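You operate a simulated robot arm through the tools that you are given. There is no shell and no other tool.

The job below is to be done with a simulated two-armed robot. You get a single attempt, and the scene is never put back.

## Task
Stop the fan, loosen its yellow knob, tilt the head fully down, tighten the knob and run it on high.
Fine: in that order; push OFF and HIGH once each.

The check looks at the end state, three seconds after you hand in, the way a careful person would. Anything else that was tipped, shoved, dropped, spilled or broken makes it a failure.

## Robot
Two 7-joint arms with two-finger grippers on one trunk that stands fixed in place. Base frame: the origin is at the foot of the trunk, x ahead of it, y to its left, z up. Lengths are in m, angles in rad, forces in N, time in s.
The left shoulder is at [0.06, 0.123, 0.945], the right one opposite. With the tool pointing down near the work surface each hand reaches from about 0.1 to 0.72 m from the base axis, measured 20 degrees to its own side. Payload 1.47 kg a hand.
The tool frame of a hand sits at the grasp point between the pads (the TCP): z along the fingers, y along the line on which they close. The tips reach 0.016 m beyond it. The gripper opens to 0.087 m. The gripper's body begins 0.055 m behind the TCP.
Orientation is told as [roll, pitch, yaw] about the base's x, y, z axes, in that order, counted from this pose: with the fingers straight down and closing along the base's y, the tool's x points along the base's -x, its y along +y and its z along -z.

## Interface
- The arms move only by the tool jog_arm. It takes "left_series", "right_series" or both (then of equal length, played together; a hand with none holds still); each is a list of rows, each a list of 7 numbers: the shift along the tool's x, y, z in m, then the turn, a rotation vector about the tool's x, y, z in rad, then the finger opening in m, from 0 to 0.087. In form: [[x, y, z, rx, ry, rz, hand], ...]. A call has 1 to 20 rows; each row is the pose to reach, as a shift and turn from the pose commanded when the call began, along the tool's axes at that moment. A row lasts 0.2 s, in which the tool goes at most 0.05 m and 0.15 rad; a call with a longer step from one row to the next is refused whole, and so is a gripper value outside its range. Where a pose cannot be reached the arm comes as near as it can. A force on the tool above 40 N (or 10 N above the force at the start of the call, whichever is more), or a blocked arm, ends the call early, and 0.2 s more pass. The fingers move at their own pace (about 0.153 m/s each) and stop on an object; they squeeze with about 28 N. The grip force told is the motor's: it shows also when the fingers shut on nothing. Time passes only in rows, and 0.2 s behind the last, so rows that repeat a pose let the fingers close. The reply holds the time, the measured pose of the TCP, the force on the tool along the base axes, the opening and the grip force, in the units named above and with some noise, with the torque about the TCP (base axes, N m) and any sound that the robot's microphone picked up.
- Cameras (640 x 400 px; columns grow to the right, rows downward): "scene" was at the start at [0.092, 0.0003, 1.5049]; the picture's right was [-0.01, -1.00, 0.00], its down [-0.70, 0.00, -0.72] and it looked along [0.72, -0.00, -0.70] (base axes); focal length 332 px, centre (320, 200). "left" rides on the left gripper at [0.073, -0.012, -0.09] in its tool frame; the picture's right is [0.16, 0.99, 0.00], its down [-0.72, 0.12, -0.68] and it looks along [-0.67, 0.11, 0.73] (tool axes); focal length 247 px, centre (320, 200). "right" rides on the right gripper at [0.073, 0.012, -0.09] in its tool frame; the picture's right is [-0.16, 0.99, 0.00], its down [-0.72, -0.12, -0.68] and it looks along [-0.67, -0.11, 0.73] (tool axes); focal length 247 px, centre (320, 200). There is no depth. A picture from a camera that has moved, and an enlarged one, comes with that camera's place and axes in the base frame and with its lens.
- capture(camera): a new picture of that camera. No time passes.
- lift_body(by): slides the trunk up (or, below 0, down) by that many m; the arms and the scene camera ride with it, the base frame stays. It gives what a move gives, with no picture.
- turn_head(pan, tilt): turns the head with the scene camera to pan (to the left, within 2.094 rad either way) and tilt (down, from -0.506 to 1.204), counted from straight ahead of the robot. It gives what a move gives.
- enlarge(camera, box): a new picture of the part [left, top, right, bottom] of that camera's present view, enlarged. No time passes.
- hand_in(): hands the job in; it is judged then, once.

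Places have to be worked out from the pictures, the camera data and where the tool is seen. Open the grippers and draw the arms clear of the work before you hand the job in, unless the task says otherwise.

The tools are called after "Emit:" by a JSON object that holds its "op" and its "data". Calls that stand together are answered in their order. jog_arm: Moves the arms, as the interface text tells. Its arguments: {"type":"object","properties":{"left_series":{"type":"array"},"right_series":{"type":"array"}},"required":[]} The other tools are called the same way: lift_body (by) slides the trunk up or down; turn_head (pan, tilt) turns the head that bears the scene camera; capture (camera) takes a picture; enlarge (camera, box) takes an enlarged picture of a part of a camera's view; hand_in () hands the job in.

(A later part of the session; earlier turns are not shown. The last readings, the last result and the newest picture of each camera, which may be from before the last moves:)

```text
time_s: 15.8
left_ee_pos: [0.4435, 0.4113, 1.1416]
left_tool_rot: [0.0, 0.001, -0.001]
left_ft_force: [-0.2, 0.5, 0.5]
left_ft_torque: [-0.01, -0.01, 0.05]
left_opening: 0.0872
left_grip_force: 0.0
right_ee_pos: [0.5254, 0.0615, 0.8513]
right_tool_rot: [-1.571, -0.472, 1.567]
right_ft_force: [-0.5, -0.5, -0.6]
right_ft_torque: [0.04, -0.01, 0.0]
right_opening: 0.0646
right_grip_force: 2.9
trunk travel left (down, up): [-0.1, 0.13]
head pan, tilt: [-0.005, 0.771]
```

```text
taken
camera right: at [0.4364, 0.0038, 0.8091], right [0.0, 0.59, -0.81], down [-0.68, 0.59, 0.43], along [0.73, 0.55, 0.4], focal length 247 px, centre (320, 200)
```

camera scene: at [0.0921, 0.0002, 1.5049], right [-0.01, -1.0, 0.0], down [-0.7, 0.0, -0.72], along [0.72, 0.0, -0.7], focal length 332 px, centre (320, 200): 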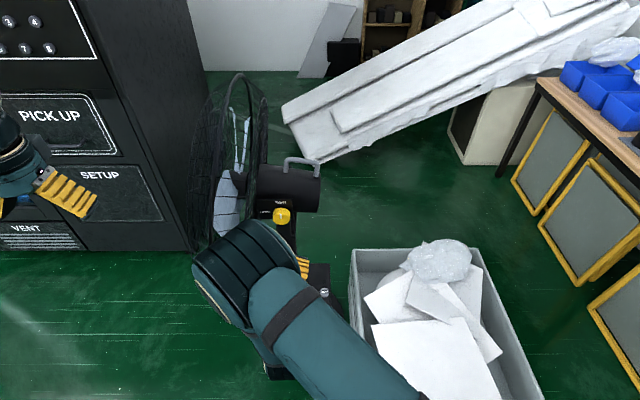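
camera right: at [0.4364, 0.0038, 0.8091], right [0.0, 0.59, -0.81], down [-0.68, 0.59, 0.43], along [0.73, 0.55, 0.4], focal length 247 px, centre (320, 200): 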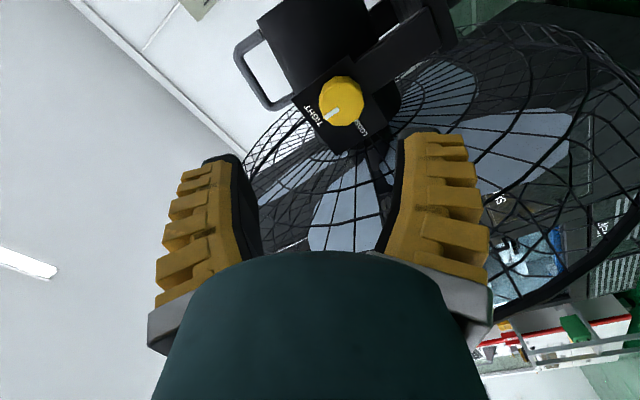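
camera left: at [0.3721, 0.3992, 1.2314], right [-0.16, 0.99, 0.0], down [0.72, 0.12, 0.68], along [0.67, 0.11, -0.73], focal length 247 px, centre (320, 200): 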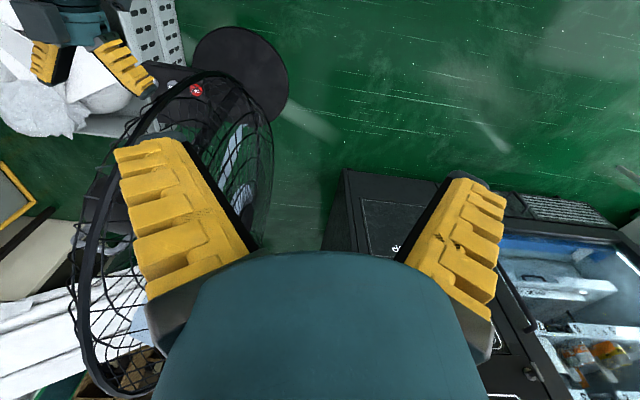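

At −1.1 the elbow still leans left. I'll instead turn the knob in two short strokes with the roll kept between about +0.45 and −0.5, where the elbow stays right. Rolling back to +0.45 and narrowing the fingers.

Emit:
{"op": "jog_arm", "data": {"right_series": [[0, 0, 0, 0, 0, 0.14, 0.06], [0, 0, 0, 0, 0, 0.28, 0.06], [0, 0, 0, 0, 0, 0.42, 0.06], [0, 0, 0, 0, 0, 0.56, 0.06], [0, 0, 0, 0, 0, 0.7, 0.06], [0, 0, 0, 0, 0, 0.84, 0.06], [0, 0, 0, 0, 0, 0.98, 0.06], [0, 0, 0, 0, 0, 1.12, 0.06], [0, 0, 0, 0, 0, 1.26, 0.06], [0, 0, 0, 0, 0, 1.4, 0.06], [0, 0, 0, 0, 0, 1.54, 0.06]]}}

Emit:
{"op": "capture", "data": {"camera": "scene"}}

Emit:
{"op": "capture", "data": {"camera": "right"}}

```text
time_s: 18.2
left_ee_pos: [0.4445, 0.4117, 1.1411]
left_tool_rot: [0.001, -0.001, -0.001]
left_ft_force: [0.0, 0.1, 0.0]
left_ft_torque: [-0.03, 0.0, 0.01]
left_opening: 0.0871
left_grip_force: 0.1
right_ee_pos: [0.5253, 0.062, 0.8524]
right_tool_rot: [1.569, -1.13, -1.571]
right_ft_force: [0.0, 0.5, 0.5]
right_ft_torque: [0.0, -0.03, -0.01]
right_opening: 0.0646
right_grip_force: 3.6
trunk travel left (down, up): [-0.1, 0.13]
head pan, tilt: [-0.005, 0.771]
```

```text
taken
camera scene: at [0.0921, 0.0002, 1.5049], right [-0.01, -1.0, 0.0], down [-0.7, 0.0, -0.72], along [0.72, 0.0, -0.7], focal length 332 px, centre (320, 200)
```

scene: 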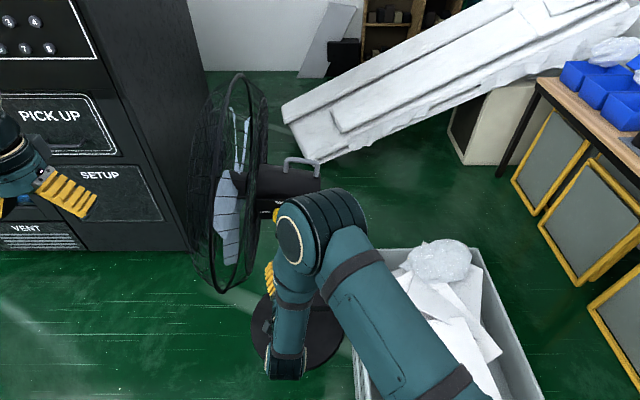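

```text
taken
camera right: at [0.4365, 0.1053, 0.792], right [0.0, 0.83, 0.56], down [-0.68, -0.41, 0.61], along [0.73, -0.38, 0.56], focal length 247 px, centre (320, 200)
```

right: 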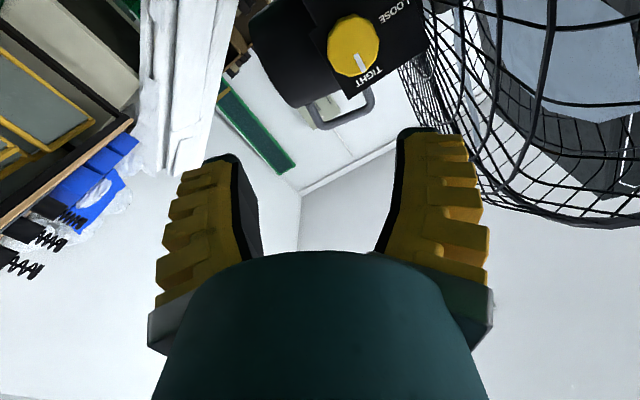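

The elbow is now above the hand and clear. I move in front of the knob in a cautious step (still 10 cm short), with narrower fingers.

Emit:
{"op": "jog_arm", "data": {"right_series": [[0.0034, 0.0065, 0.025, 0, 0, -0.05, 0.056], [0.0068, 0.013, 0.05, 0, 0, -0.1, 0.056], [0.0103, 0.0195, 0.075, 0, 0, -0.14, 0.056]]}}

Emit:
{"op": "capture", "data": {"camera": "scene"}}

Emit:
{"op": "capture", "data": {"camera": "right"}}

```text
time_s: 19.0
left_ee_pos: [0.4442, 0.4112, 1.1421]
left_tool_rot: [0.001, 0.0, -0.001]
left_ft_force: [0.0, -0.1, -1.0]
left_ft_torque: [0.01, 0.01, 0.01]
left_opening: 0.0868
left_grip_force: 0.1
right_ee_pos: [0.601, 0.0852, 0.8486]
right_tool_rot: [1.565, -1.273, -1.568]
right_ft_force: [0.0, -0.4, -0.1]
right_ft_torque: [-0.02, -0.01, -0.04]
right_opening: 0.061
right_grip_force: 3.7
trunk travel left (down, up): [-0.1, 0.13]
head pan, tilt: [-0.005, 0.771]
```

```text
taken
camera scene: at [0.0923, 0.0003, 1.5048], right [-0.01, -1.0, 0.0], down [-0.7, 0.0, -0.72], along [0.72, 0.0, -0.7], focal length 332 px, centre (320, 200)
```

scene: 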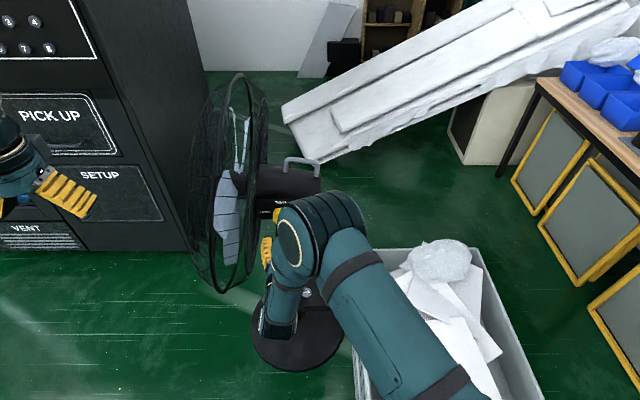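

```text
taken
camera right: at [0.5116, 0.1176, 0.785], right [0.0, 0.9, 0.44], down [-0.68, -0.32, 0.66], along [0.73, -0.3, 0.61], focal length 247 px, centre (320, 200)
```

right: 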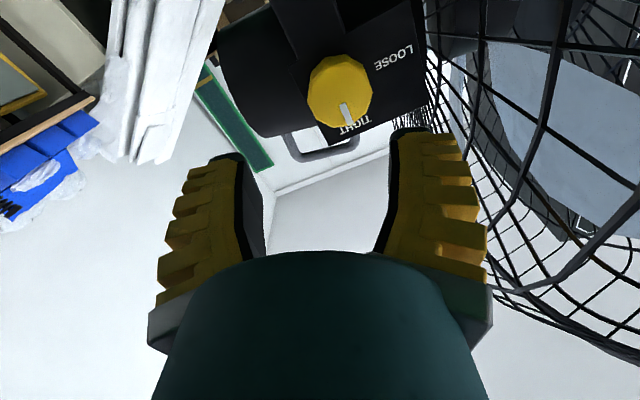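

The knob is seen ahead at ≈ [0.703, 0.102, 0.850]. I close to x = 0.655, aligned with the knob axis, then check symmetry between the fingers.

Emit:
{"op": "jog_arm", "data": {"right_series": [[0.0025, 0.0079, 0.02, 0, 0, 0, 0.056], [0.0049, 0.0158, 0.04, 0, 0, 0, 0.056], [0.0049, 0.0158, 0.055, 0, 0, 0, 0.056]]}}

Emit:
{"op": "capture", "data": {"camera": "right"}}

Emit:
{"op": "enlarge", "data": {"camera": "scene", "box": [220, 180, 340, 280]}}

Emit:
{"op": "capture", "data": {"camera": "left"}}

```text
time_s: 19.8
left_ee_pos: [0.4437, 0.4124, 1.1414]
left_tool_rot: [0.0, 0.001, 0.0]
left_ft_force: [-0.1, 0.2, 0.3]
left_ft_torque: [0.03, -0.02, 0.04]
left_opening: 0.0871
left_grip_force: 0.1
right_ee_pos: [0.6559, 0.1014, 0.8507]
right_tool_rot: [1.568, -1.271, -1.572]
right_ft_force: [0.1, 1.5, 1.0]
right_ft_torque: [0.01, -0.01, -0.02]
right_opening: 0.0609
right_grip_force: 3.6
trunk travel left (down, up): [-0.1, 0.13]
head pan, tilt: [-0.005, 0.771]
```

```text
taken
camera right: at [0.5668, 0.1346, 0.7848], right [0.0, 0.9, 0.44], down [-0.68, -0.32, 0.66], along [0.73, -0.3, 0.61], focal length 247 px, centre (320, 200)
```

right: 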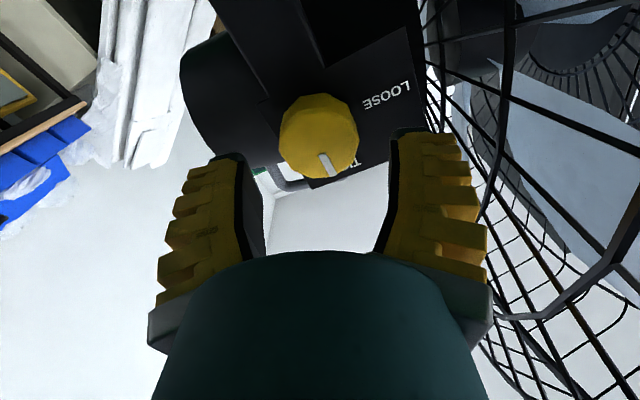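

```text
4.00 times, centred on (280, 230) of scene
camera zoom: at [0.0922, 0.0002, 1.5048], right [-0.01, -1.0, 0.0], down [-0.7, 0.0, -0.72], along [0.72, 0.0, -0.7], focal length 1328 px, centre (480, 80)
```

zoom: 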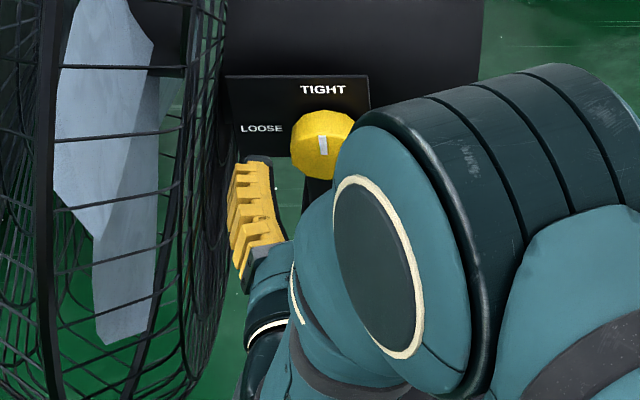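

```text
taken
camera left: at [0.3727, 0.4002, 1.2309], right [-0.16, 0.99, 0.0], down [0.72, 0.12, 0.68], along [0.67, 0.11, -0.73], focal length 247 px, centre (320, 200)
```

left: 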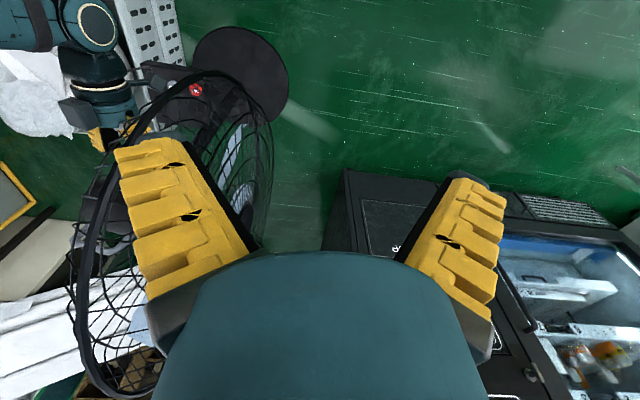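

The knob sits centred between the fingers (≈ [0.70, 0.102, 0.850]). I advance to x ≈ 0.698 so the pads overlap the knob, then close gently.

Emit:
{"op": "jog_arm", "data": {"right_series": [[0, 0.0003, 0.015, 0, 0, 0, 0.056], [0, 0.0003, 0.03, 0, 0, 0, 0.056], [0, 0.0003, 0.043, 0, 0, 0, 0.056]]}}

Emit:
{"op": "capture", "data": {"camera": "right"}}

Emit:
{"op": "enlarge", "data": {"camera": "scene", "box": [220, 180, 340, 280]}}

```text
time_s: 20.6
left_ee_pos: [0.4441, 0.412, 1.1411]
left_tool_rot: [-0.002, -0.001, 0.0]
left_ft_force: [0.8, 0.9, 0.5]
left_ft_torque: [0.0, 0.04, 0.01]
left_opening: 0.087
left_grip_force: 0.0
right_ee_pos: [0.6987, 0.1021, 0.8504]
right_tool_rot: [1.567, -1.272, -1.568]
right_ft_force: [-0.2, 0.1, 0.2]
right_ft_torque: [0.02, 0.0, -0.01]
right_opening: 0.0608
right_grip_force: 3.8
trunk travel left (down, up): [-0.1, 0.13]
head pan, tilt: [-0.005, 0.771]
```

```text
taken
camera right: at [0.6098, 0.1353, 0.7851], right [0.0, 0.9, 0.44], down [-0.68, -0.32, 0.66], along [0.73, -0.3, 0.61], focal length 247 px, centre (320, 200)
```

right: 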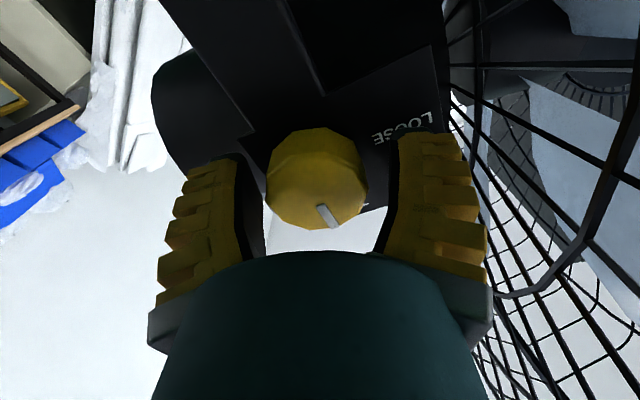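

```text
4.00 times, centred on (280, 230) of scene
camera zoom: at [0.0922, 0.0003, 1.5048], right [-0.01, -1.0, 0.0], down [-0.7, 0.0, -0.72], along [0.72, 0.0, -0.7], focal length 1328 px, centre (480, 80)
```

zoom: 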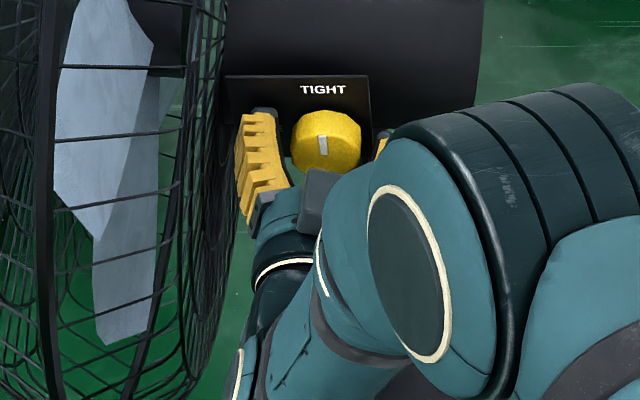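

The knob is between the pads, mid of the knob and of the fingertips within a pixel or two. I close on it.

Emit:
{"op": "jog_arm", "data": {"right_series": [[0, 0, 0, 0, 0, 0, 0.045], [0, 0, 0, 0, 0, 0, 0.03], [0, 0, 0, 0, 0, 0, 0.02]]}}

Emit:
{"op": "capture", "data": {"camera": "right"}}

```text
time_s: 21.4
left_ee_pos: [0.4437, 0.4107, 1.1421]
left_tool_rot: [0.0, 0.0, -0.001]
left_ft_force: [-0.4, 0.5, -0.1]
left_ft_torque: [0.01, -0.01, 0.01]
left_opening: 0.0869
left_grip_force: 0.1
right_ee_pos: [0.6983, 0.0997, 0.8504]
right_tool_rot: [1.565, -1.274, -1.569]
right_ft_force: [-8.4, -10.4, -3.0]
right_ft_torque: [0.03, -0.31, -0.19]
right_opening: 0.0396
right_grip_force: 30.2
trunk travel left (down, up): [-0.1, 0.13]
head pan, tilt: [-0.005, 0.771]
```

```text
taken
camera right: at [0.6092, 0.1337, 0.7848], right [0.0, 0.9, 0.44], down [-0.68, -0.32, 0.66], along [0.73, -0.3, 0.61], focal length 247 px, centre (320, 200)
```

right: 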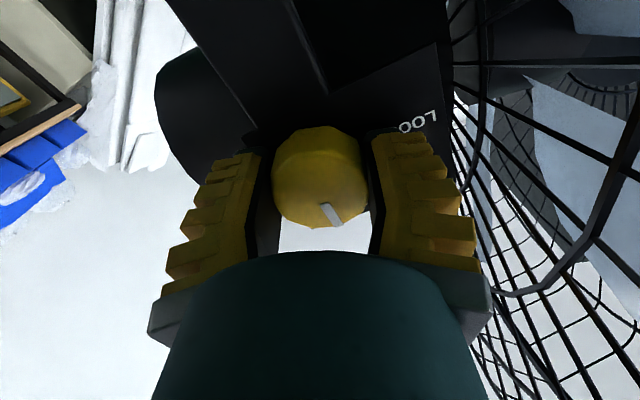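

The pads hold the knob (opening 0.040 m) with a slight sideways load of about 10 N, meaning the knob centre is ~2 mm further to −y. I relax the hand by 2 mm in that direction.

Emit:
{"op": "jog_arm", "data": {"right_series": [[0.0, -0.0015, -0.0005, 0, 0, 0, 0.02], [0.0, -0.0022, -0.001, 0, 0, 0, 0.015]]}}

```text
time_s: 22.0
left_ee_pos: [0.4442, 0.412, 1.142]
left_tool_rot: [-0.001, -0.001, 0.0]
left_ft_force: [0.2, -0.2, -0.5]
left_ft_torque: [0.02, 0.03, -0.01]
left_opening: 0.087
left_grip_force: 0.1
right_ee_pos: [0.698, 0.1007, 0.8484]
right_tool_rot: [1.57, -1.271, -1.568]
right_ft_force: [3.2, -1.5, -3.9]
right_ft_torque: [0.02, -0.17, -0.02]
right_opening: 0.0388
right_grip_force: 30.2
trunk travel left (down, up): [-0.1, 0.13]
head pan, tilt: [-0.005, 0.771]
```

The load has dropped to a few newtons. I begin the loosening turn (counter-clockwise as seen from the robot, i.e. −z about the tool), first 0.3 rad to see how the knob answers.

Emit:
{"op": "jog_arm", "data": {"right_series": [[0, 0, 0, 0, 0, -0.1, 0.01], [0, 0, 0, 0, 0, -0.2, 0.01], [0, 0, 0, 0, 0, -0.3, 0.01]]}}

Emit:
{"op": "capture", "data": {"camera": "right"}}

Emit:
{"op": "enlarge", "data": {"camera": "scene", "box": [220, 180, 340, 280]}}

```text
time_s: 22.8
left_ee_pos: [0.4446, 0.4126, 1.1417]
left_tool_rot: [0.001, 0.0, 0.0]
left_ft_force: [-0.9, 0.0, 0.0]
left_ft_torque: [0.03, 0.0, -0.02]
left_opening: 0.0869
left_grip_force: 0.1
right_ee_pos: [0.6973, 0.0991, 0.8485]
right_tool_rot: [-1.361, -1.568, 1.36]
right_ft_force: [2.5, 1.3, -3.2]
right_ft_torque: [-0.02, -0.13, 0.09]
right_opening: 0.0387
right_grip_force: 30.6
trunk travel left (down, up): [-0.1, 0.13]
head pan, tilt: [-0.005, 0.771]
```

```text
taken
camera right: at [0.6088, 0.1119, 0.7781], right [0.0, 0.99, 0.16], down [-0.68, -0.11, 0.72], along [0.73, -0.11, 0.67], focal length 247 px, centre (320, 200)
```

right: 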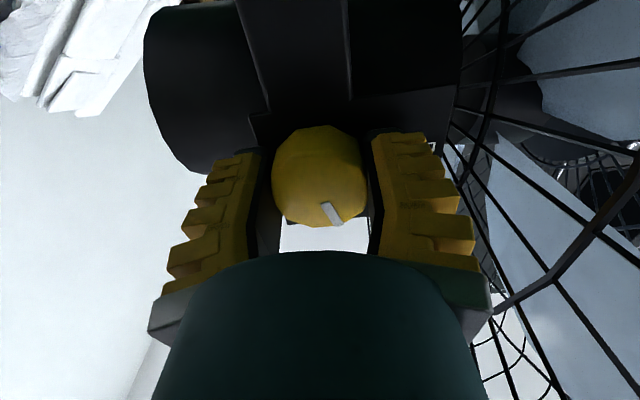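

```text
4.00 times, centred on (280, 230) of scene
camera zoom: at [0.0926, 0.0005, 1.5048], right [-0.01, -1.0, 0.0], down [-0.7, 0.0, -0.72], along [0.72, 0.0, -0.7], focal length 1328 px, centre (480, 80)
```

zoom: 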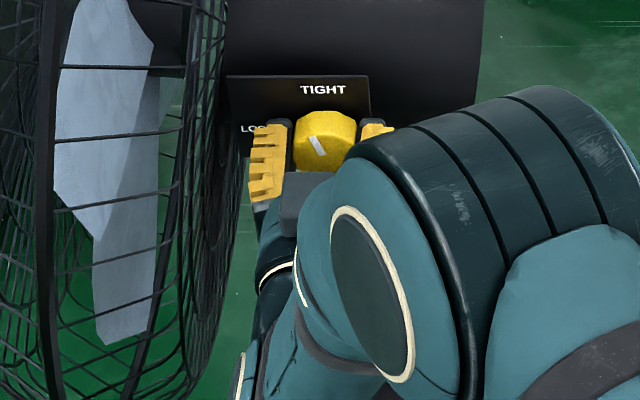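

The knob follows the hand (pointer rotated toward LOOSE) with low torque. I continue another 0.5 rad and check the elbow.

Emit:
{"op": "jog_arm", "data": {"right_series": [[0, 0, 0, 0, 0, -0.1, 0.01], [0, 0, 0, 0, 0, -0.2, 0.01], [0, 0, 0, 0, 0, -0.3, 0.01], [0, 0, 0, 0, 0, -0.4, 0.01], [0, 0, 0, 0, 0, -0.5, 0.01]]}}

Emit:
{"op": "capture", "data": {"camera": "right"}}

Emit:
{"op": "capture", "data": {"camera": "scene"}}

Emit:
{"op": "capture", "data": {"camera": "left"}}

```text
time_s: 24.0
left_ee_pos: [0.4441, 0.4124, 1.1416]
left_tool_rot: [0.0, 0.0, 0.0]
left_ft_force: [0.4, -0.6, -0.3]
left_ft_torque: [0.0, 0.0, 0.01]
left_opening: 0.0872
left_grip_force: 0.1
right_ee_pos: [0.699, 0.0997, 0.8495]
right_tool_rot: [-1.572, -1.069, 1.57]
right_ft_force: [5.6, 0.3, -0.6]
right_ft_torque: [0.01, 0.01, 0.19]
right_opening: 0.0387
right_grip_force: 30.5
trunk travel left (down, up): [-0.1, 0.13]
head pan, tilt: [-0.005, 0.771]
```

```text
taken
camera right: at [0.6088, 0.0754, 0.7815], right [0.0, 0.94, -0.34], down [-0.68, 0.25, 0.69], along [0.73, 0.23, 0.64], focal length 247 px, centre (320, 200)
```

right: 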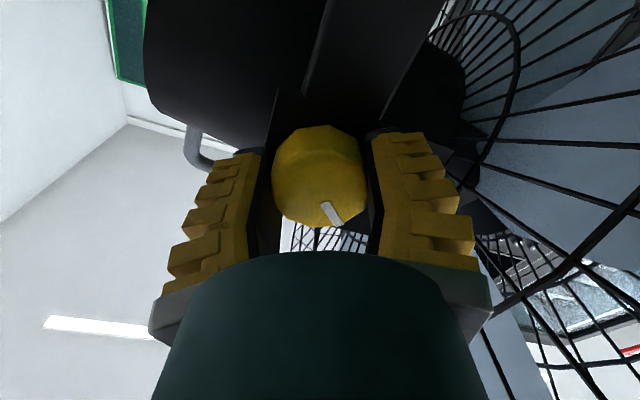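

```text
taken
camera scene: at [0.0925, 0.0004, 1.5048], right [-0.01, -1.0, 0.0], down [-0.7, 0.0, -0.72], along [0.72, 0.0, -0.7], focal length 332 px, centre (320, 200)
```

scene: 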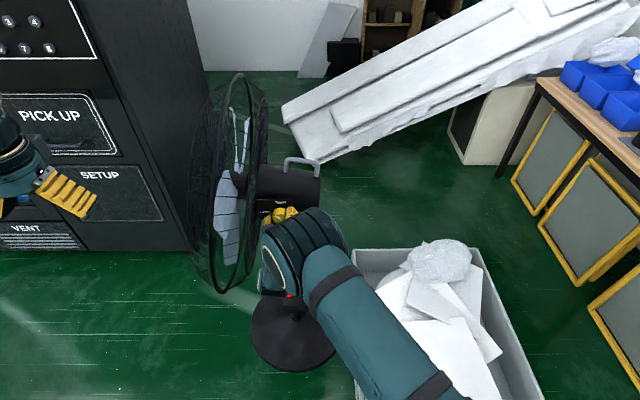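

```text
taken
camera left: at [0.3729, 0.4004, 1.2308], right [-0.16, 0.99, 0.0], down [0.72, 0.12, 0.68], along [0.67, 0.11, -0.73], focal length 247 px, centre (320, 200)
```

left: 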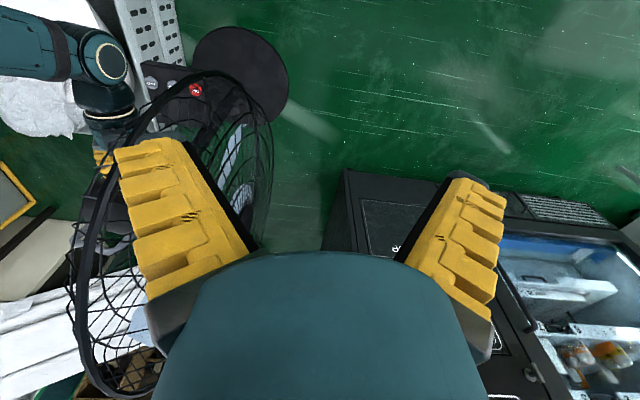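

The elbow is still well clear of the cage. I continue the turn in steps; 0.8 rad done so far, next 0.3.

Emit:
{"op": "jog_arm", "data": {"right_series": [[0, 0, 0, 0, 0, -0.1, 0.01], [0, 0, 0, 0, 0, -0.2, 0.01], [0, 0, 0, 0, 0, -0.3, 0.01]]}}

Emit:
{"op": "capture", "data": {"camera": "right"}}

Emit:
{"op": "capture", "data": {"camera": "scene"}}

Emit:
{"op": "enlarge", "data": {"camera": "left", "box": [0, 0, 240, 150]}}

```text
time_s: 24.8
left_ee_pos: [0.443, 0.4122, 1.143]
left_tool_rot: [0.0, 0.0, 0.0]
left_ft_force: [-0.8, -0.4, -1.0]
left_ft_torque: [-0.01, 0.02, 0.02]
left_opening: 0.0871
left_grip_force: 0.0
right_ee_pos: [0.6977, 0.0995, 0.8494]
right_tool_rot: [-1.571, -0.767, 1.57]
right_ft_force: [4.1, -1.1, 3.1]
right_ft_torque: [-0.01, 0.17, -0.11]
right_opening: 0.0383
right_grip_force: 29.8
trunk travel left (down, up): [-0.1, 0.13]
head pan, tilt: [-0.005, 0.771]
```

```text
taken
camera right: at [0.6088, 0.0558, 0.7921], right [0.0, 0.8, -0.6], down [-0.68, 0.44, 0.59], along [0.73, 0.41, 0.54], focal length 247 px, centre (320, 200)
```

right: 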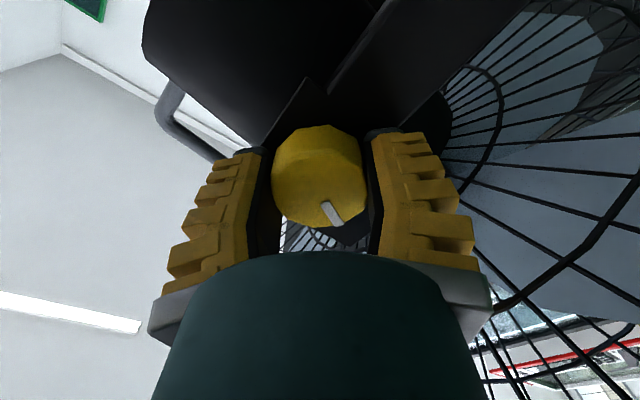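

```text
taken
camera scene: at [0.0922, 0.0002, 1.5049], right [-0.01, -1.0, 0.0], down [-0.7, 0.0, -0.72], along [0.72, 0.0, -0.7], focal length 332 px, centre (320, 200)
```

scene: 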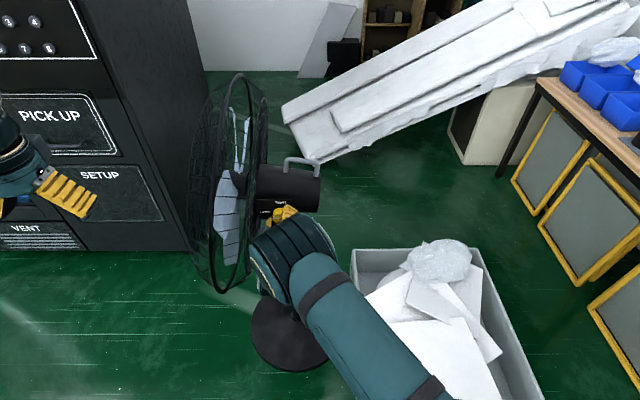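

```text
2.67 times, centred on (120, 75) of left
camera zoom: at [0.3727, 0.4002, 1.2309], right [-0.16, 0.99, 0.0], down [0.72, 0.12, 0.68], along [0.67, 0.11, -0.73], focal length 659 px, centre (853, 533)
```

zoom: 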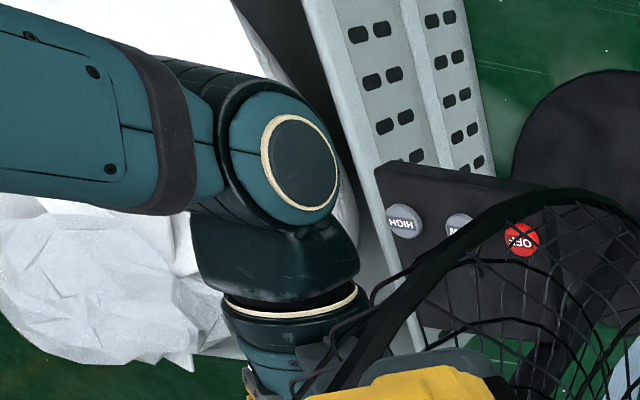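

1.1 rad is done and the knob follows, but further roll would swing the elbow joint (cap at ≈ [0.51, 0.13, 0.83]) toward the cage. I release, back off 4.5 cm, and roll back to regrasp for the rest.

Emit:
{"op": "jog_arm", "data": {"right_series": [[0, 0, 0, 0, 0, 0, 0.04], [0, 0, 0, 0, 0, 0, 0.056], [0, 0, 0, 0, 0, 0, 0.056], [0, 0, -0.015, 0, 0, 0, 0.056], [0, 0, -0.03, 0, 0, 0, 0.056], [0, 0, -0.045, 0, 0, 0, 0.056], [0, 0, -0.045, 0, 0, 0.13, 0.056], [0, 0, -0.045, 0, 0, 0.26, 0.056], [0, 0, -0.045, 0, 0, 0.39, 0.056], [0, 0, -0.045, 0, 0, 0.52, 0.056], [0, 0, -0.045, 0, 0, 0.65, 0.056], [0, 0, -0.045, 0, 0, 0.78, 0.056], [0, 0, -0.045, 0, 0, 0.9, 0.056]]}}

Emit:
{"op": "capture", "data": {"camera": "right"}}

Emit:
{"op": "enlarge", "data": {"camera": "scene", "box": [220, 160, 340, 260]}}

Emit:
{"op": "capture", "data": {"camera": "scene"}}

```text
time_s: 27.6
left_ee_pos: [0.4429, 0.4121, 1.1417]
left_tool_rot: [0.001, 0.0, 0.001]
left_ft_force: [0.4, -0.3, -0.6]
left_ft_torque: [0.01, 0.04, -0.05]
left_opening: 0.0873
left_grip_force: 0.0
right_ee_pos: [0.6521, 0.0989, 0.8492]
right_tool_rot: [1.57, -1.47, -1.572]
right_ft_force: [0.4, 0.5, -0.2]
right_ft_torque: [-0.04, -0.01, 0.02]
right_opening: 0.0612
right_grip_force: 3.6
trunk travel left (down, up): [-0.1, 0.13]
head pan, tilt: [-0.005, 0.771]
```

```text
taken
camera right: at [0.5634, 0.119, 0.7799], right [0.0, 0.97, 0.26], down [-0.68, -0.19, 0.71], along [0.73, -0.17, 0.66], focal length 247 px, centre (320, 200)
```

right: 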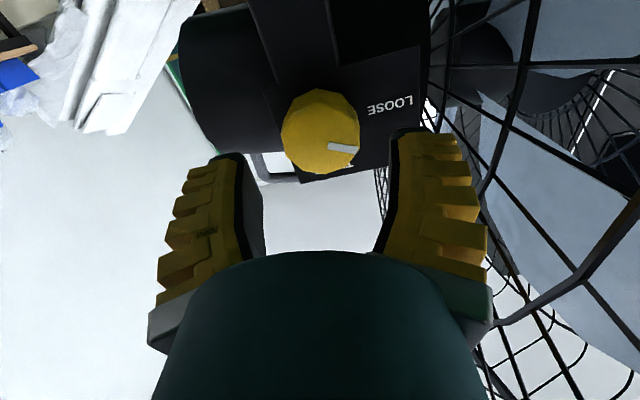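

```text
4.00 times, centred on (280, 210) of scene
camera zoom: at [0.0921, 0.0002, 1.5049], right [-0.01, -1.0, 0.0], down [-0.7, 0.0, -0.72], along [0.72, 0.0, -0.7], focal length 1328 px, centre (480, 160)
```

zoom: 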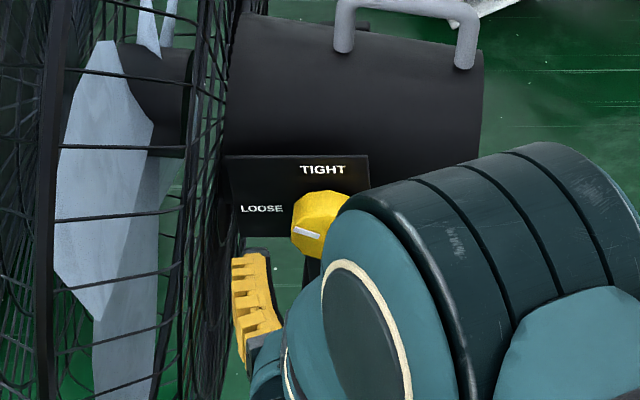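

```text
taken
camera scene: at [0.0921, 0.0002, 1.5049], right [-0.01, -1.0, 0.0], down [-0.7, 0.0, -0.72], along [0.72, 0.0, -0.7], focal length 332 px, centre (320, 200)
```

scene: 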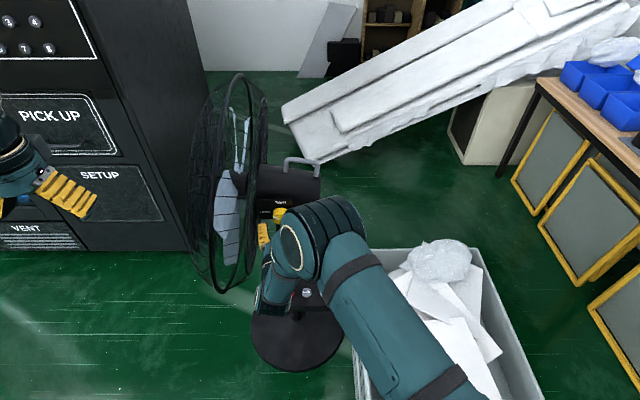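

The pointer now stands about 64° toward LOOSE, ~26° to go. I advance again on the same axis and re-grip.

Emit:
{"op": "jog_arm", "data": {"right_series": [[0, 0, 0.015, 0, 0, 0, 0.056], [0, 0, 0.03, 0, 0, 0, 0.056], [0, 0, 0.044, 0, 0, 0, 0.056], [0, 0, 0.044, 0, 0, 0, 0.045], [0, 0, 0.044, 0, 0, 0, 0.03], [0, 0, 0.044, 0, 0, 0, 0.01]]}}

Emit:
{"op": "capture", "data": {"camera": "right"}}

```text
time_s: 29.0
left_ee_pos: [0.4435, 0.4119, 1.1409]
left_tool_rot: [-0.002, 0.0, -0.001]
left_ft_force: [0.4, -0.1, -0.2]
left_ft_torque: [0.02, -0.01, 0.0]
left_opening: 0.087
left_grip_force: 0.0
right_ee_pos: [0.696, 0.0999, 0.8502]
right_tool_rot: [1.569, -1.471, -1.568]
right_ft_force: [-5.8, 1.0, 0.8]
right_ft_torque: [0.01, -0.24, 0.2]
right_opening: 0.0399
right_grip_force: 29.7
trunk travel left (down, up): [-0.1, 0.13]
head pan, tilt: [-0.005, 0.771]
```

```text
taken
camera right: at [0.6069, 0.1192, 0.7799], right [0.0, 0.97, 0.25], down [-0.68, -0.19, 0.71], along [0.73, -0.17, 0.66], focal length 247 px, centre (320, 200)
```

right: 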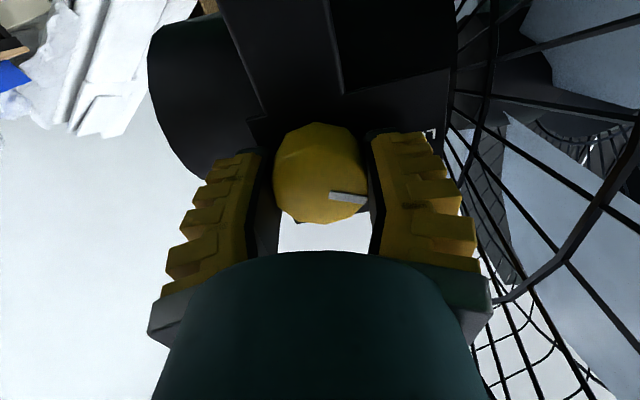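

Gripped centrally with little side load. I turn the remaining ~0.5 rad toward LOOSE.

Emit:
{"op": "jog_arm", "data": {"right_series": [[0, 0, 0, 0, 0, -0.1, 0.01], [0, 0, 0, 0, 0, -0.2, 0.01], [0, 0, 0, 0, 0, -0.3, 0.01], [0, 0, 0, 0, 0, -0.4, 0.01], [0, 0, 0, 0, 0, -0.47, 0.01]]}}

Emit:
{"op": "capture", "data": {"camera": "right"}}

Emit:
{"op": "enlarge", "data": {"camera": "scene", "box": [220, 160, 340, 260]}}

```text
time_s: 30.2
left_ee_pos: [0.4434, 0.4118, 1.1418]
left_tool_rot: [0.001, 0.0, 0.001]
left_ft_force: [0.4, -1.0, 0.0]
left_ft_torque: [-0.01, 0.01, 0.01]
left_opening: 0.0868
left_grip_force: 0.0
right_ee_pos: [0.6955, 0.1005, 0.8502]
right_tool_rot: [-1.572, -1.199, 1.57]
right_ft_force: [-8.2, 3.9, -0.8]
right_ft_torque: [0.11, -0.12, 0.21]
right_opening: 0.0396
right_grip_force: 30.2
trunk travel left (down, up): [-0.1, 0.13]
head pan, tilt: [-0.005, 0.771]
```

```text
taken
camera right: at [0.6068, 0.0847, 0.7793], right [0.0, 0.98, -0.21], down [-0.68, 0.16, 0.72], along [0.73, 0.14, 0.66], focal length 247 px, centre (320, 200)
```

right: 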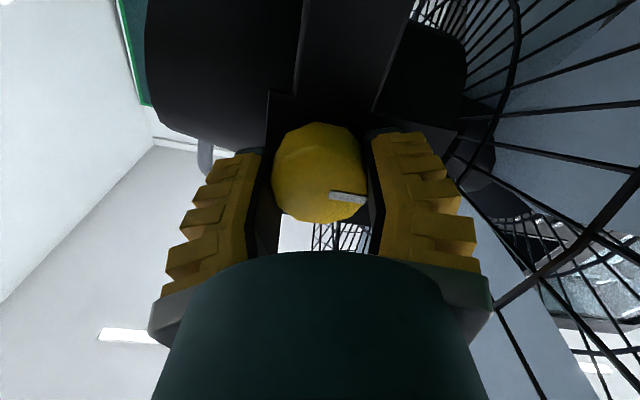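

```text
4.00 times, centred on (280, 210) of scene
camera zoom: at [0.0912, 0.0006, 1.5049], right [-0.01, -1.0, 0.0], down [-0.7, 0.0, -0.72], along [0.72, 0.0, -0.7], focal length 1328 px, centre (480, 160)
```

zoom: 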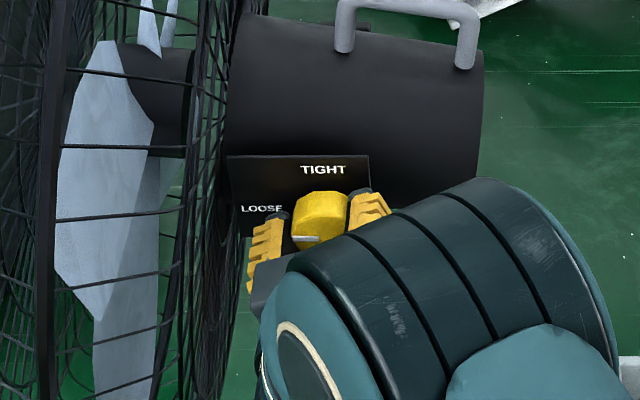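

The pointer is now horizontal toward LOOSE and a small counter-torque (0.11 N·m) appears. I nudge a little further to feel for the stop.

Emit:
{"op": "jog_arm", "data": {"right_series": [[0, 0, 0, 0, 0, -0.04, 0.01], [0, 0, 0, 0, 0, -0.08, 0.01]]}}

Emit:
{"op": "enlarge", "data": {"camera": "right", "box": [240, 100, 400, 240]}}

```text
time_s: 30.8
left_ee_pos: [0.4429, 0.4128, 1.1431]
left_tool_rot: [0.001, 0.001, 0.0]
left_ft_force: [-0.2, 0.2, 0.5]
left_ft_torque: [0.03, -0.05, -0.01]
left_opening: 0.0869
left_grip_force: 0.0
right_ee_pos: [0.6964, 0.1008, 0.8491]
right_tool_rot: [-1.571, -1.118, 1.57]
right_ft_force: [-7.4, 3.2, 0.3]
right_ft_torque: [0.3, 0.03, 0.03]
right_opening: 0.0376
right_grip_force: 30.1
trunk travel left (down, up): [-0.1, 0.13]
head pan, tilt: [-0.005, 0.771]
```

```text
2.86 times, centred on (320, 170) of right
camera zoom: at [0.6069, 0.0791, 0.7809], right [0.0, 0.96, -0.29], down [-0.68, 0.21, 0.7], along [0.73, 0.2, 0.65], focal length 706 px, centre (320, 286)
```

zoom: 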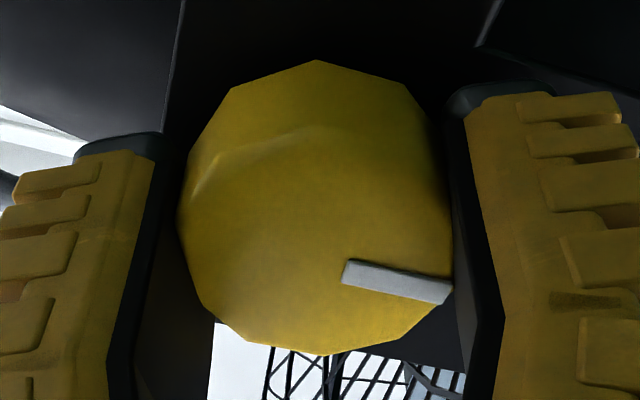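

The counter-torque climbed to 0.30 N·m, so the knob is at its LOOSE stop. I ease back slightly, open, and retreat to look at the head.

Emit:
{"op": "jog_arm", "data": {"right_series": [[0, 0, 0, 0, 0, 0.04, 0.02], [0, 0, 0, 0, 0, 0.06, 0.045], [0, 0, 0, 0, 0, 0.06, 0.056], [0, 0, 0, 0, 0, 0.06, 0.056], [0, 0, -0.02, 0, 0, 0.06, 0.056], [0, 0, -0.045, 0, 0, 0.06, 0.056], [0, 0, -0.075, 0, 0, 0.12, 0.056]]}}

Emit:
{"op": "capture", "data": {"camera": "scene"}}

Emit:
{"op": "enlarge", "data": {"camera": "scene", "box": [220, 140, 340, 240]}}

Emit:
{"op": "capture", "data": {"camera": "right"}}

```text
time_s: 32.4
left_ee_pos: [0.4441, 0.4129, 1.1408]
left_tool_rot: [0.0, 0.001, 0.0]
left_ft_force: [-0.9, 0.0, -0.5]
left_ft_torque: [0.04, 0.0, -0.03]
left_opening: 0.087
left_grip_force: 0.0
right_ee_pos: [0.6216, 0.0999, 0.8496]
right_tool_rot: [-1.571, -1.243, 1.573]
right_ft_force: [1.2, -0.3, -0.4]
right_ft_torque: [0.01, -0.01, 0.0]
right_opening: 0.0607
right_grip_force: 3.3
trunk travel left (down, up): [-0.1, 0.13]
head pan, tilt: [-0.005, 0.771]
```

```text
taken
camera scene: at [0.0918, 0.0003, 1.5049], right [-0.01, -1.0, 0.0], down [-0.7, 0.0, -0.72], along [0.72, 0.0, -0.7], focal length 332 px, centre (320, 200)
```

scene: 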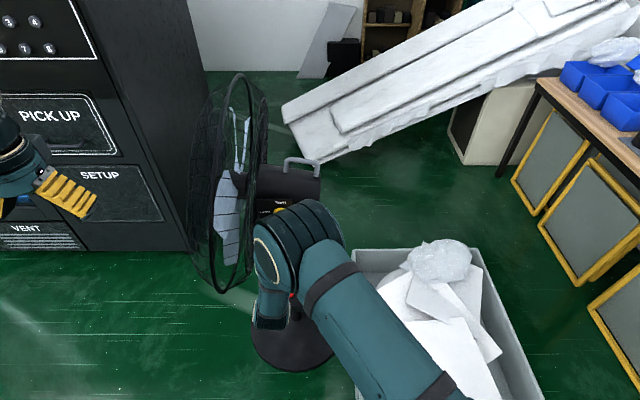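

```text
4.00 times, centred on (280, 190) of scene
camera zoom: at [0.0918, 0.0003, 1.5049], right [-0.01, -1.0, 0.0], down [-0.7, 0.0, -0.72], along [0.72, 0.0, -0.7], focal length 1328 px, centre (480, 240)
```

zoom: 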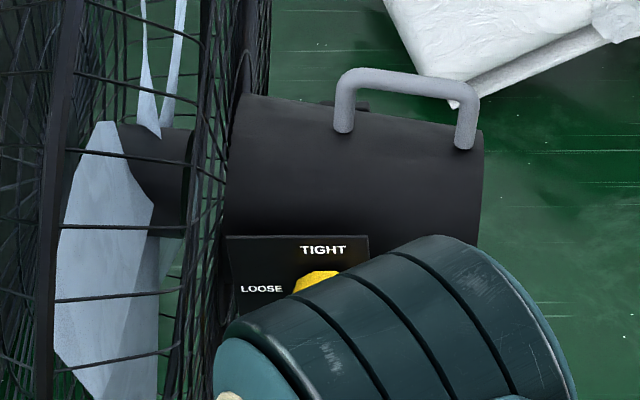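

```text
taken
camera right: at [0.5322, 0.0874, 0.7786], right [0.0, 0.99, -0.17], down [-0.68, 0.13, 0.72], along [0.73, 0.12, 0.67], focal length 247 px, centre (320, 200)
```

right: 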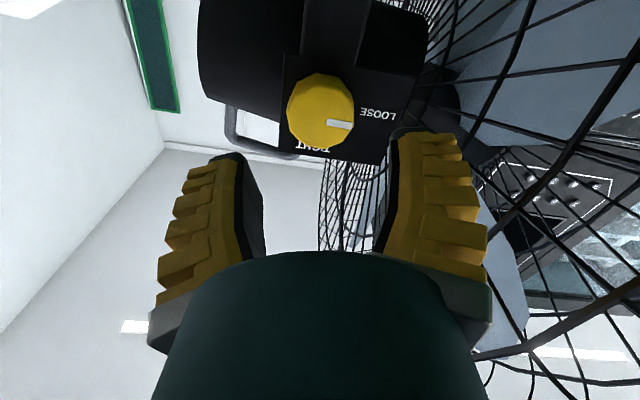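

The knob points to LOOSE and the head hasn't moved by itself. To place the handle more exactly I enlarge the right camera's view of it.

Emit:
{"op": "enlarge", "data": {"camera": "right", "box": [190, 60, 350, 180]}}

Emit:
{"op": "enlarge", "data": {"camera": "left", "box": [40, 100, 240, 320]}}

```text
3.33 times, centred on (270, 120) of right
camera zoom: at [0.5322, 0.0874, 0.7786], right [0.0, 0.99, -0.17], down [-0.68, 0.13, 0.72], along [0.73, 0.12, 0.67], focal length 823 px, centre (487, 467)
```

zoom: 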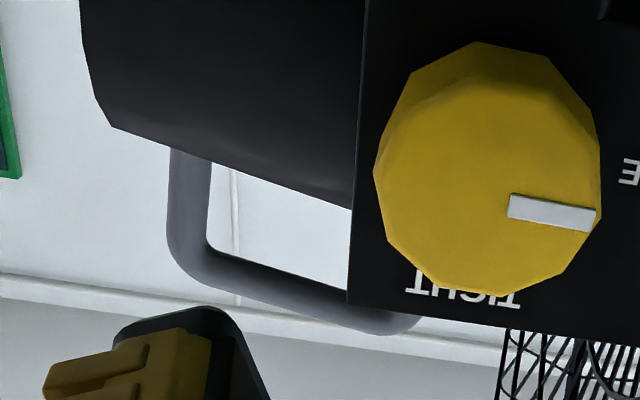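

```text
1.82 times, centred on (140, 210) of left
camera zoom: at [0.3723, 0.4003, 1.231], right [-0.16, 0.99, 0.0], down [0.72, 0.12, 0.68], along [0.67, 0.11, -0.73], focal length 449 px, centre (647, 182)
```

zoom: 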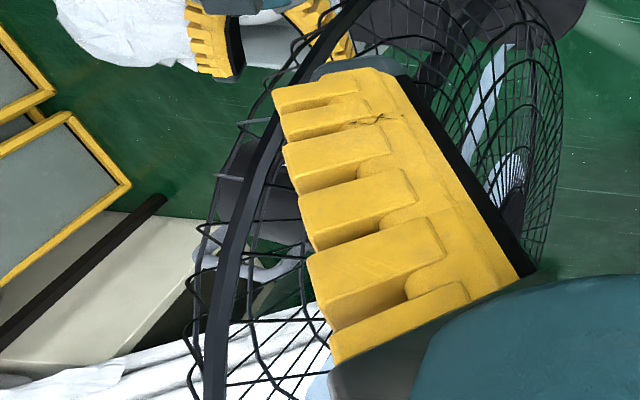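

The handle bar works out at x ≈ 0.815, from [y 0.003, z 0.942] to [y 0.087, z 0.957], rear leg down to z ≈ 0.90; pivot near [y 0.10, z 0.85]. Tilting the head down means pushing the handle toward +y and up, so I back the hand off, close it and raise it to the right of the handle.

Emit:
{"op": "jog_arm", "data": {"right_series": [[0, 0, -0.025, 0, 0, 0.12, 0.03], [0, 0, -0.05, 0, 0, 0.24, 0.0], [-0.0234, -0.0345, -0.05, 0, 0, 0.33, 0], [-0.0469, -0.0689, -0.05, 0, 0, 0.33, 0], [-0.0703, -0.1034, -0.05, 0, 0, 0.33, 0], [-0.0937, -0.1378, -0.05, 0, 0, 0.33, 0], [-0.1172, -0.1723, -0.05, 0, 0, 0.33, 0], [-0.1406, -0.2067, -0.05, 0, 0, 0.33, 0]]}}

Emit:
{"op": "capture", "data": {"camera": "scene"}}

Emit:
{"op": "capture", "data": {"camera": "right"}}

```text
time_s: 34.2
left_ee_pos: [0.4434, 0.4116, 1.142]
left_tool_rot: [0.001, 0.0, -0.001]
left_ft_force: [0.2, -0.3, 0.2]
left_ft_torque: [0.0, 0.0, -0.02]
left_opening: 0.087
left_grip_force: 0.1
right_ee_pos: [0.5709, -0.0507, 1.0511]
right_tool_rot: [0.139, -1.57, -0.144]
right_ft_force: [0.2, 0.5, -0.3]
right_ft_torque: [0.0, 0.02, 0.01]
right_opening: 0.0003
right_grip_force: 28.4
trunk travel left (down, up): [-0.1, 0.13]
head pan, tilt: [-0.005, 0.771]
```

```text
taken
camera scene: at [0.0913, -0.0004, 1.5049], right [-0.01, -1.0, 0.0], down [-0.7, 0.0, -0.72], along [0.72, 0.0, -0.7], focal length 332 px, centre (320, 200)
```

scene: 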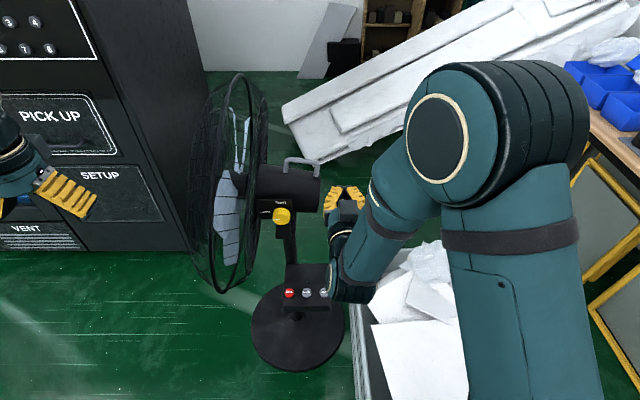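

```text
taken
camera right: at [0.4818, -0.0391, 0.979], right [0.0, 0.99, 0.16], down [-0.68, -0.12, 0.72], along [0.73, -0.11, 0.67], focal length 247 px, centre (320, 200)
```

right: 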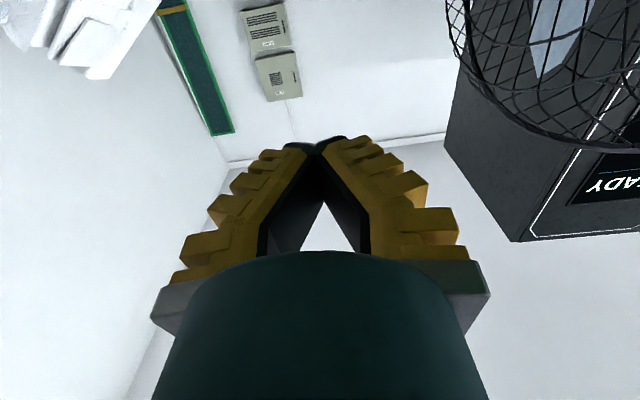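

The fan is unobstructed now; I enlarge to confirm knob position, handle geometry and the lights.

Emit:
{"op": "enlarge", "data": {"camera": "scene", "box": [230, 140, 340, 240]}}

Emit:
{"op": "enlarge", "data": {"camera": "scene", "box": [170, 60, 370, 260]}}

```text
4.00 times, centred on (285, 190) of scene
camera zoom: at [0.0913, -0.0004, 1.5049], right [-0.01, -1.0, 0.0], down [-0.7, 0.0, -0.72], along [0.72, 0.0, -0.7], focal length 1328 px, centre (460, 240)
```

zoom: 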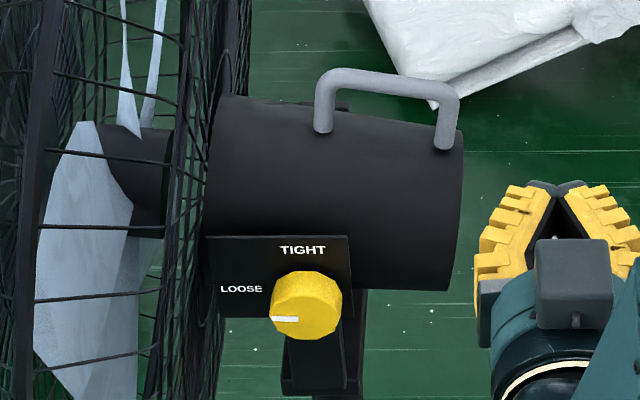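

```text
2.00 times, centred on (270, 160) of scene
camera zoom: at [0.0913, -0.0004, 1.5049], right [-0.01, -1.0, 0.0], down [-0.7, 0.0, -0.72], along [0.72, 0.0, -0.7], focal length 664 px, centre (420, 280)
```

zoom: 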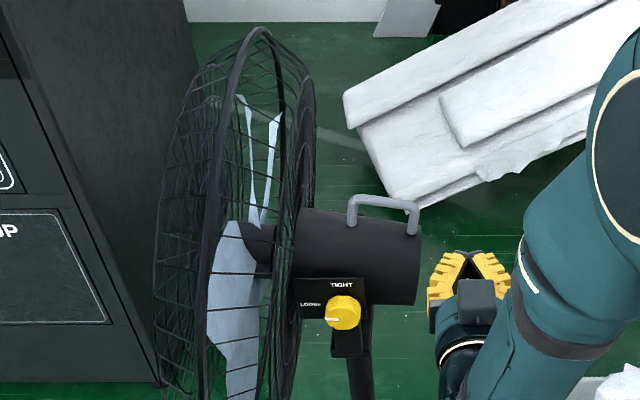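

Knob clearly points at LOOSE and the lights are off. I now tilt the closed hand downward-forward (≈45°) and bring it above and to the right of the handle's rear leg.

Emit:
{"op": "jog_arm", "data": {"right_series": [[-0.002, -0.003, 0.025, 0, 0.13, 0, 0], [-0.004, -0.006, 0.05, 0, 0.26, 0, 0], [-0.005, -0.01, 0.075, 0, 0.39, 0, 0], [-0.007, -0.013, 0.1, 0, 0.52, 0, 0], [-0.009, -0.017, 0.125, 0, 0.65, 0, 0], [-0.01, -0.02, 0.149, 0, 0.77, 0, 0]]}}

Emit:
{"op": "capture", "data": {"camera": "scene"}}

Emit:
{"op": "capture", "data": {"camera": "right"}}

```text
time_s: 35.6
left_ee_pos: [0.4456, 0.4122, 1.1407]
left_tool_rot: [0.0, 0.0, 0.002]
left_ft_force: [0.4, 0.5, 0.2]
left_ft_torque: [-0.03, 0.01, -0.02]
left_opening: 0.087
left_grip_force: 0.1
right_ee_pos: [0.7221, -0.0681, 1.0601]
right_tool_rot: [-0.001, -0.801, 0.003]
right_ft_force: [0.1, -0.3, -0.2]
right_ft_torque: [-0.04, -0.02, 0.02]
right_opening: 0.0
right_grip_force: 27.7
trunk travel left (down, up): [-0.1, 0.13]
head pan, tilt: [-0.005, 0.771]
```

```text
taken
camera scene: at [0.0927, 0.0014, 1.5048], right [-0.01, -1.0, 0.0], down [-0.7, 0.0, -0.72], along [0.72, 0.0, -0.7], focal length 332 px, centre (320, 200)
```

scene: 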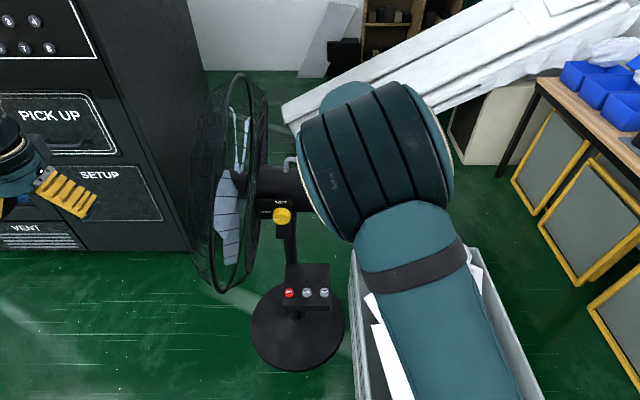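

```text
taken
camera right: at [0.607, -0.0556, 1.0715], right [0.11, 0.99, 0.11], down [0.01, -0.11, 0.99], along [0.99, -0.11, -0.03], focal length 247 px, centre (320, 200)
```

right: 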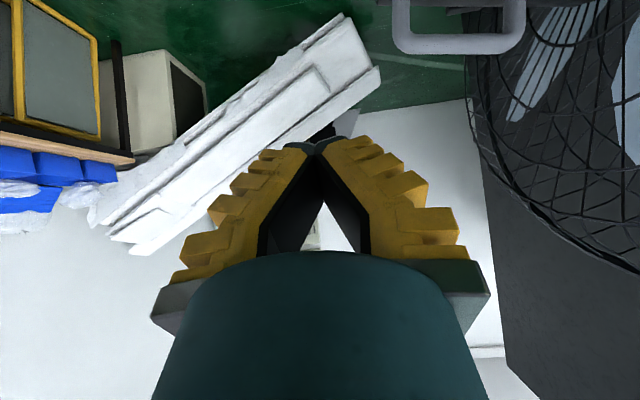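

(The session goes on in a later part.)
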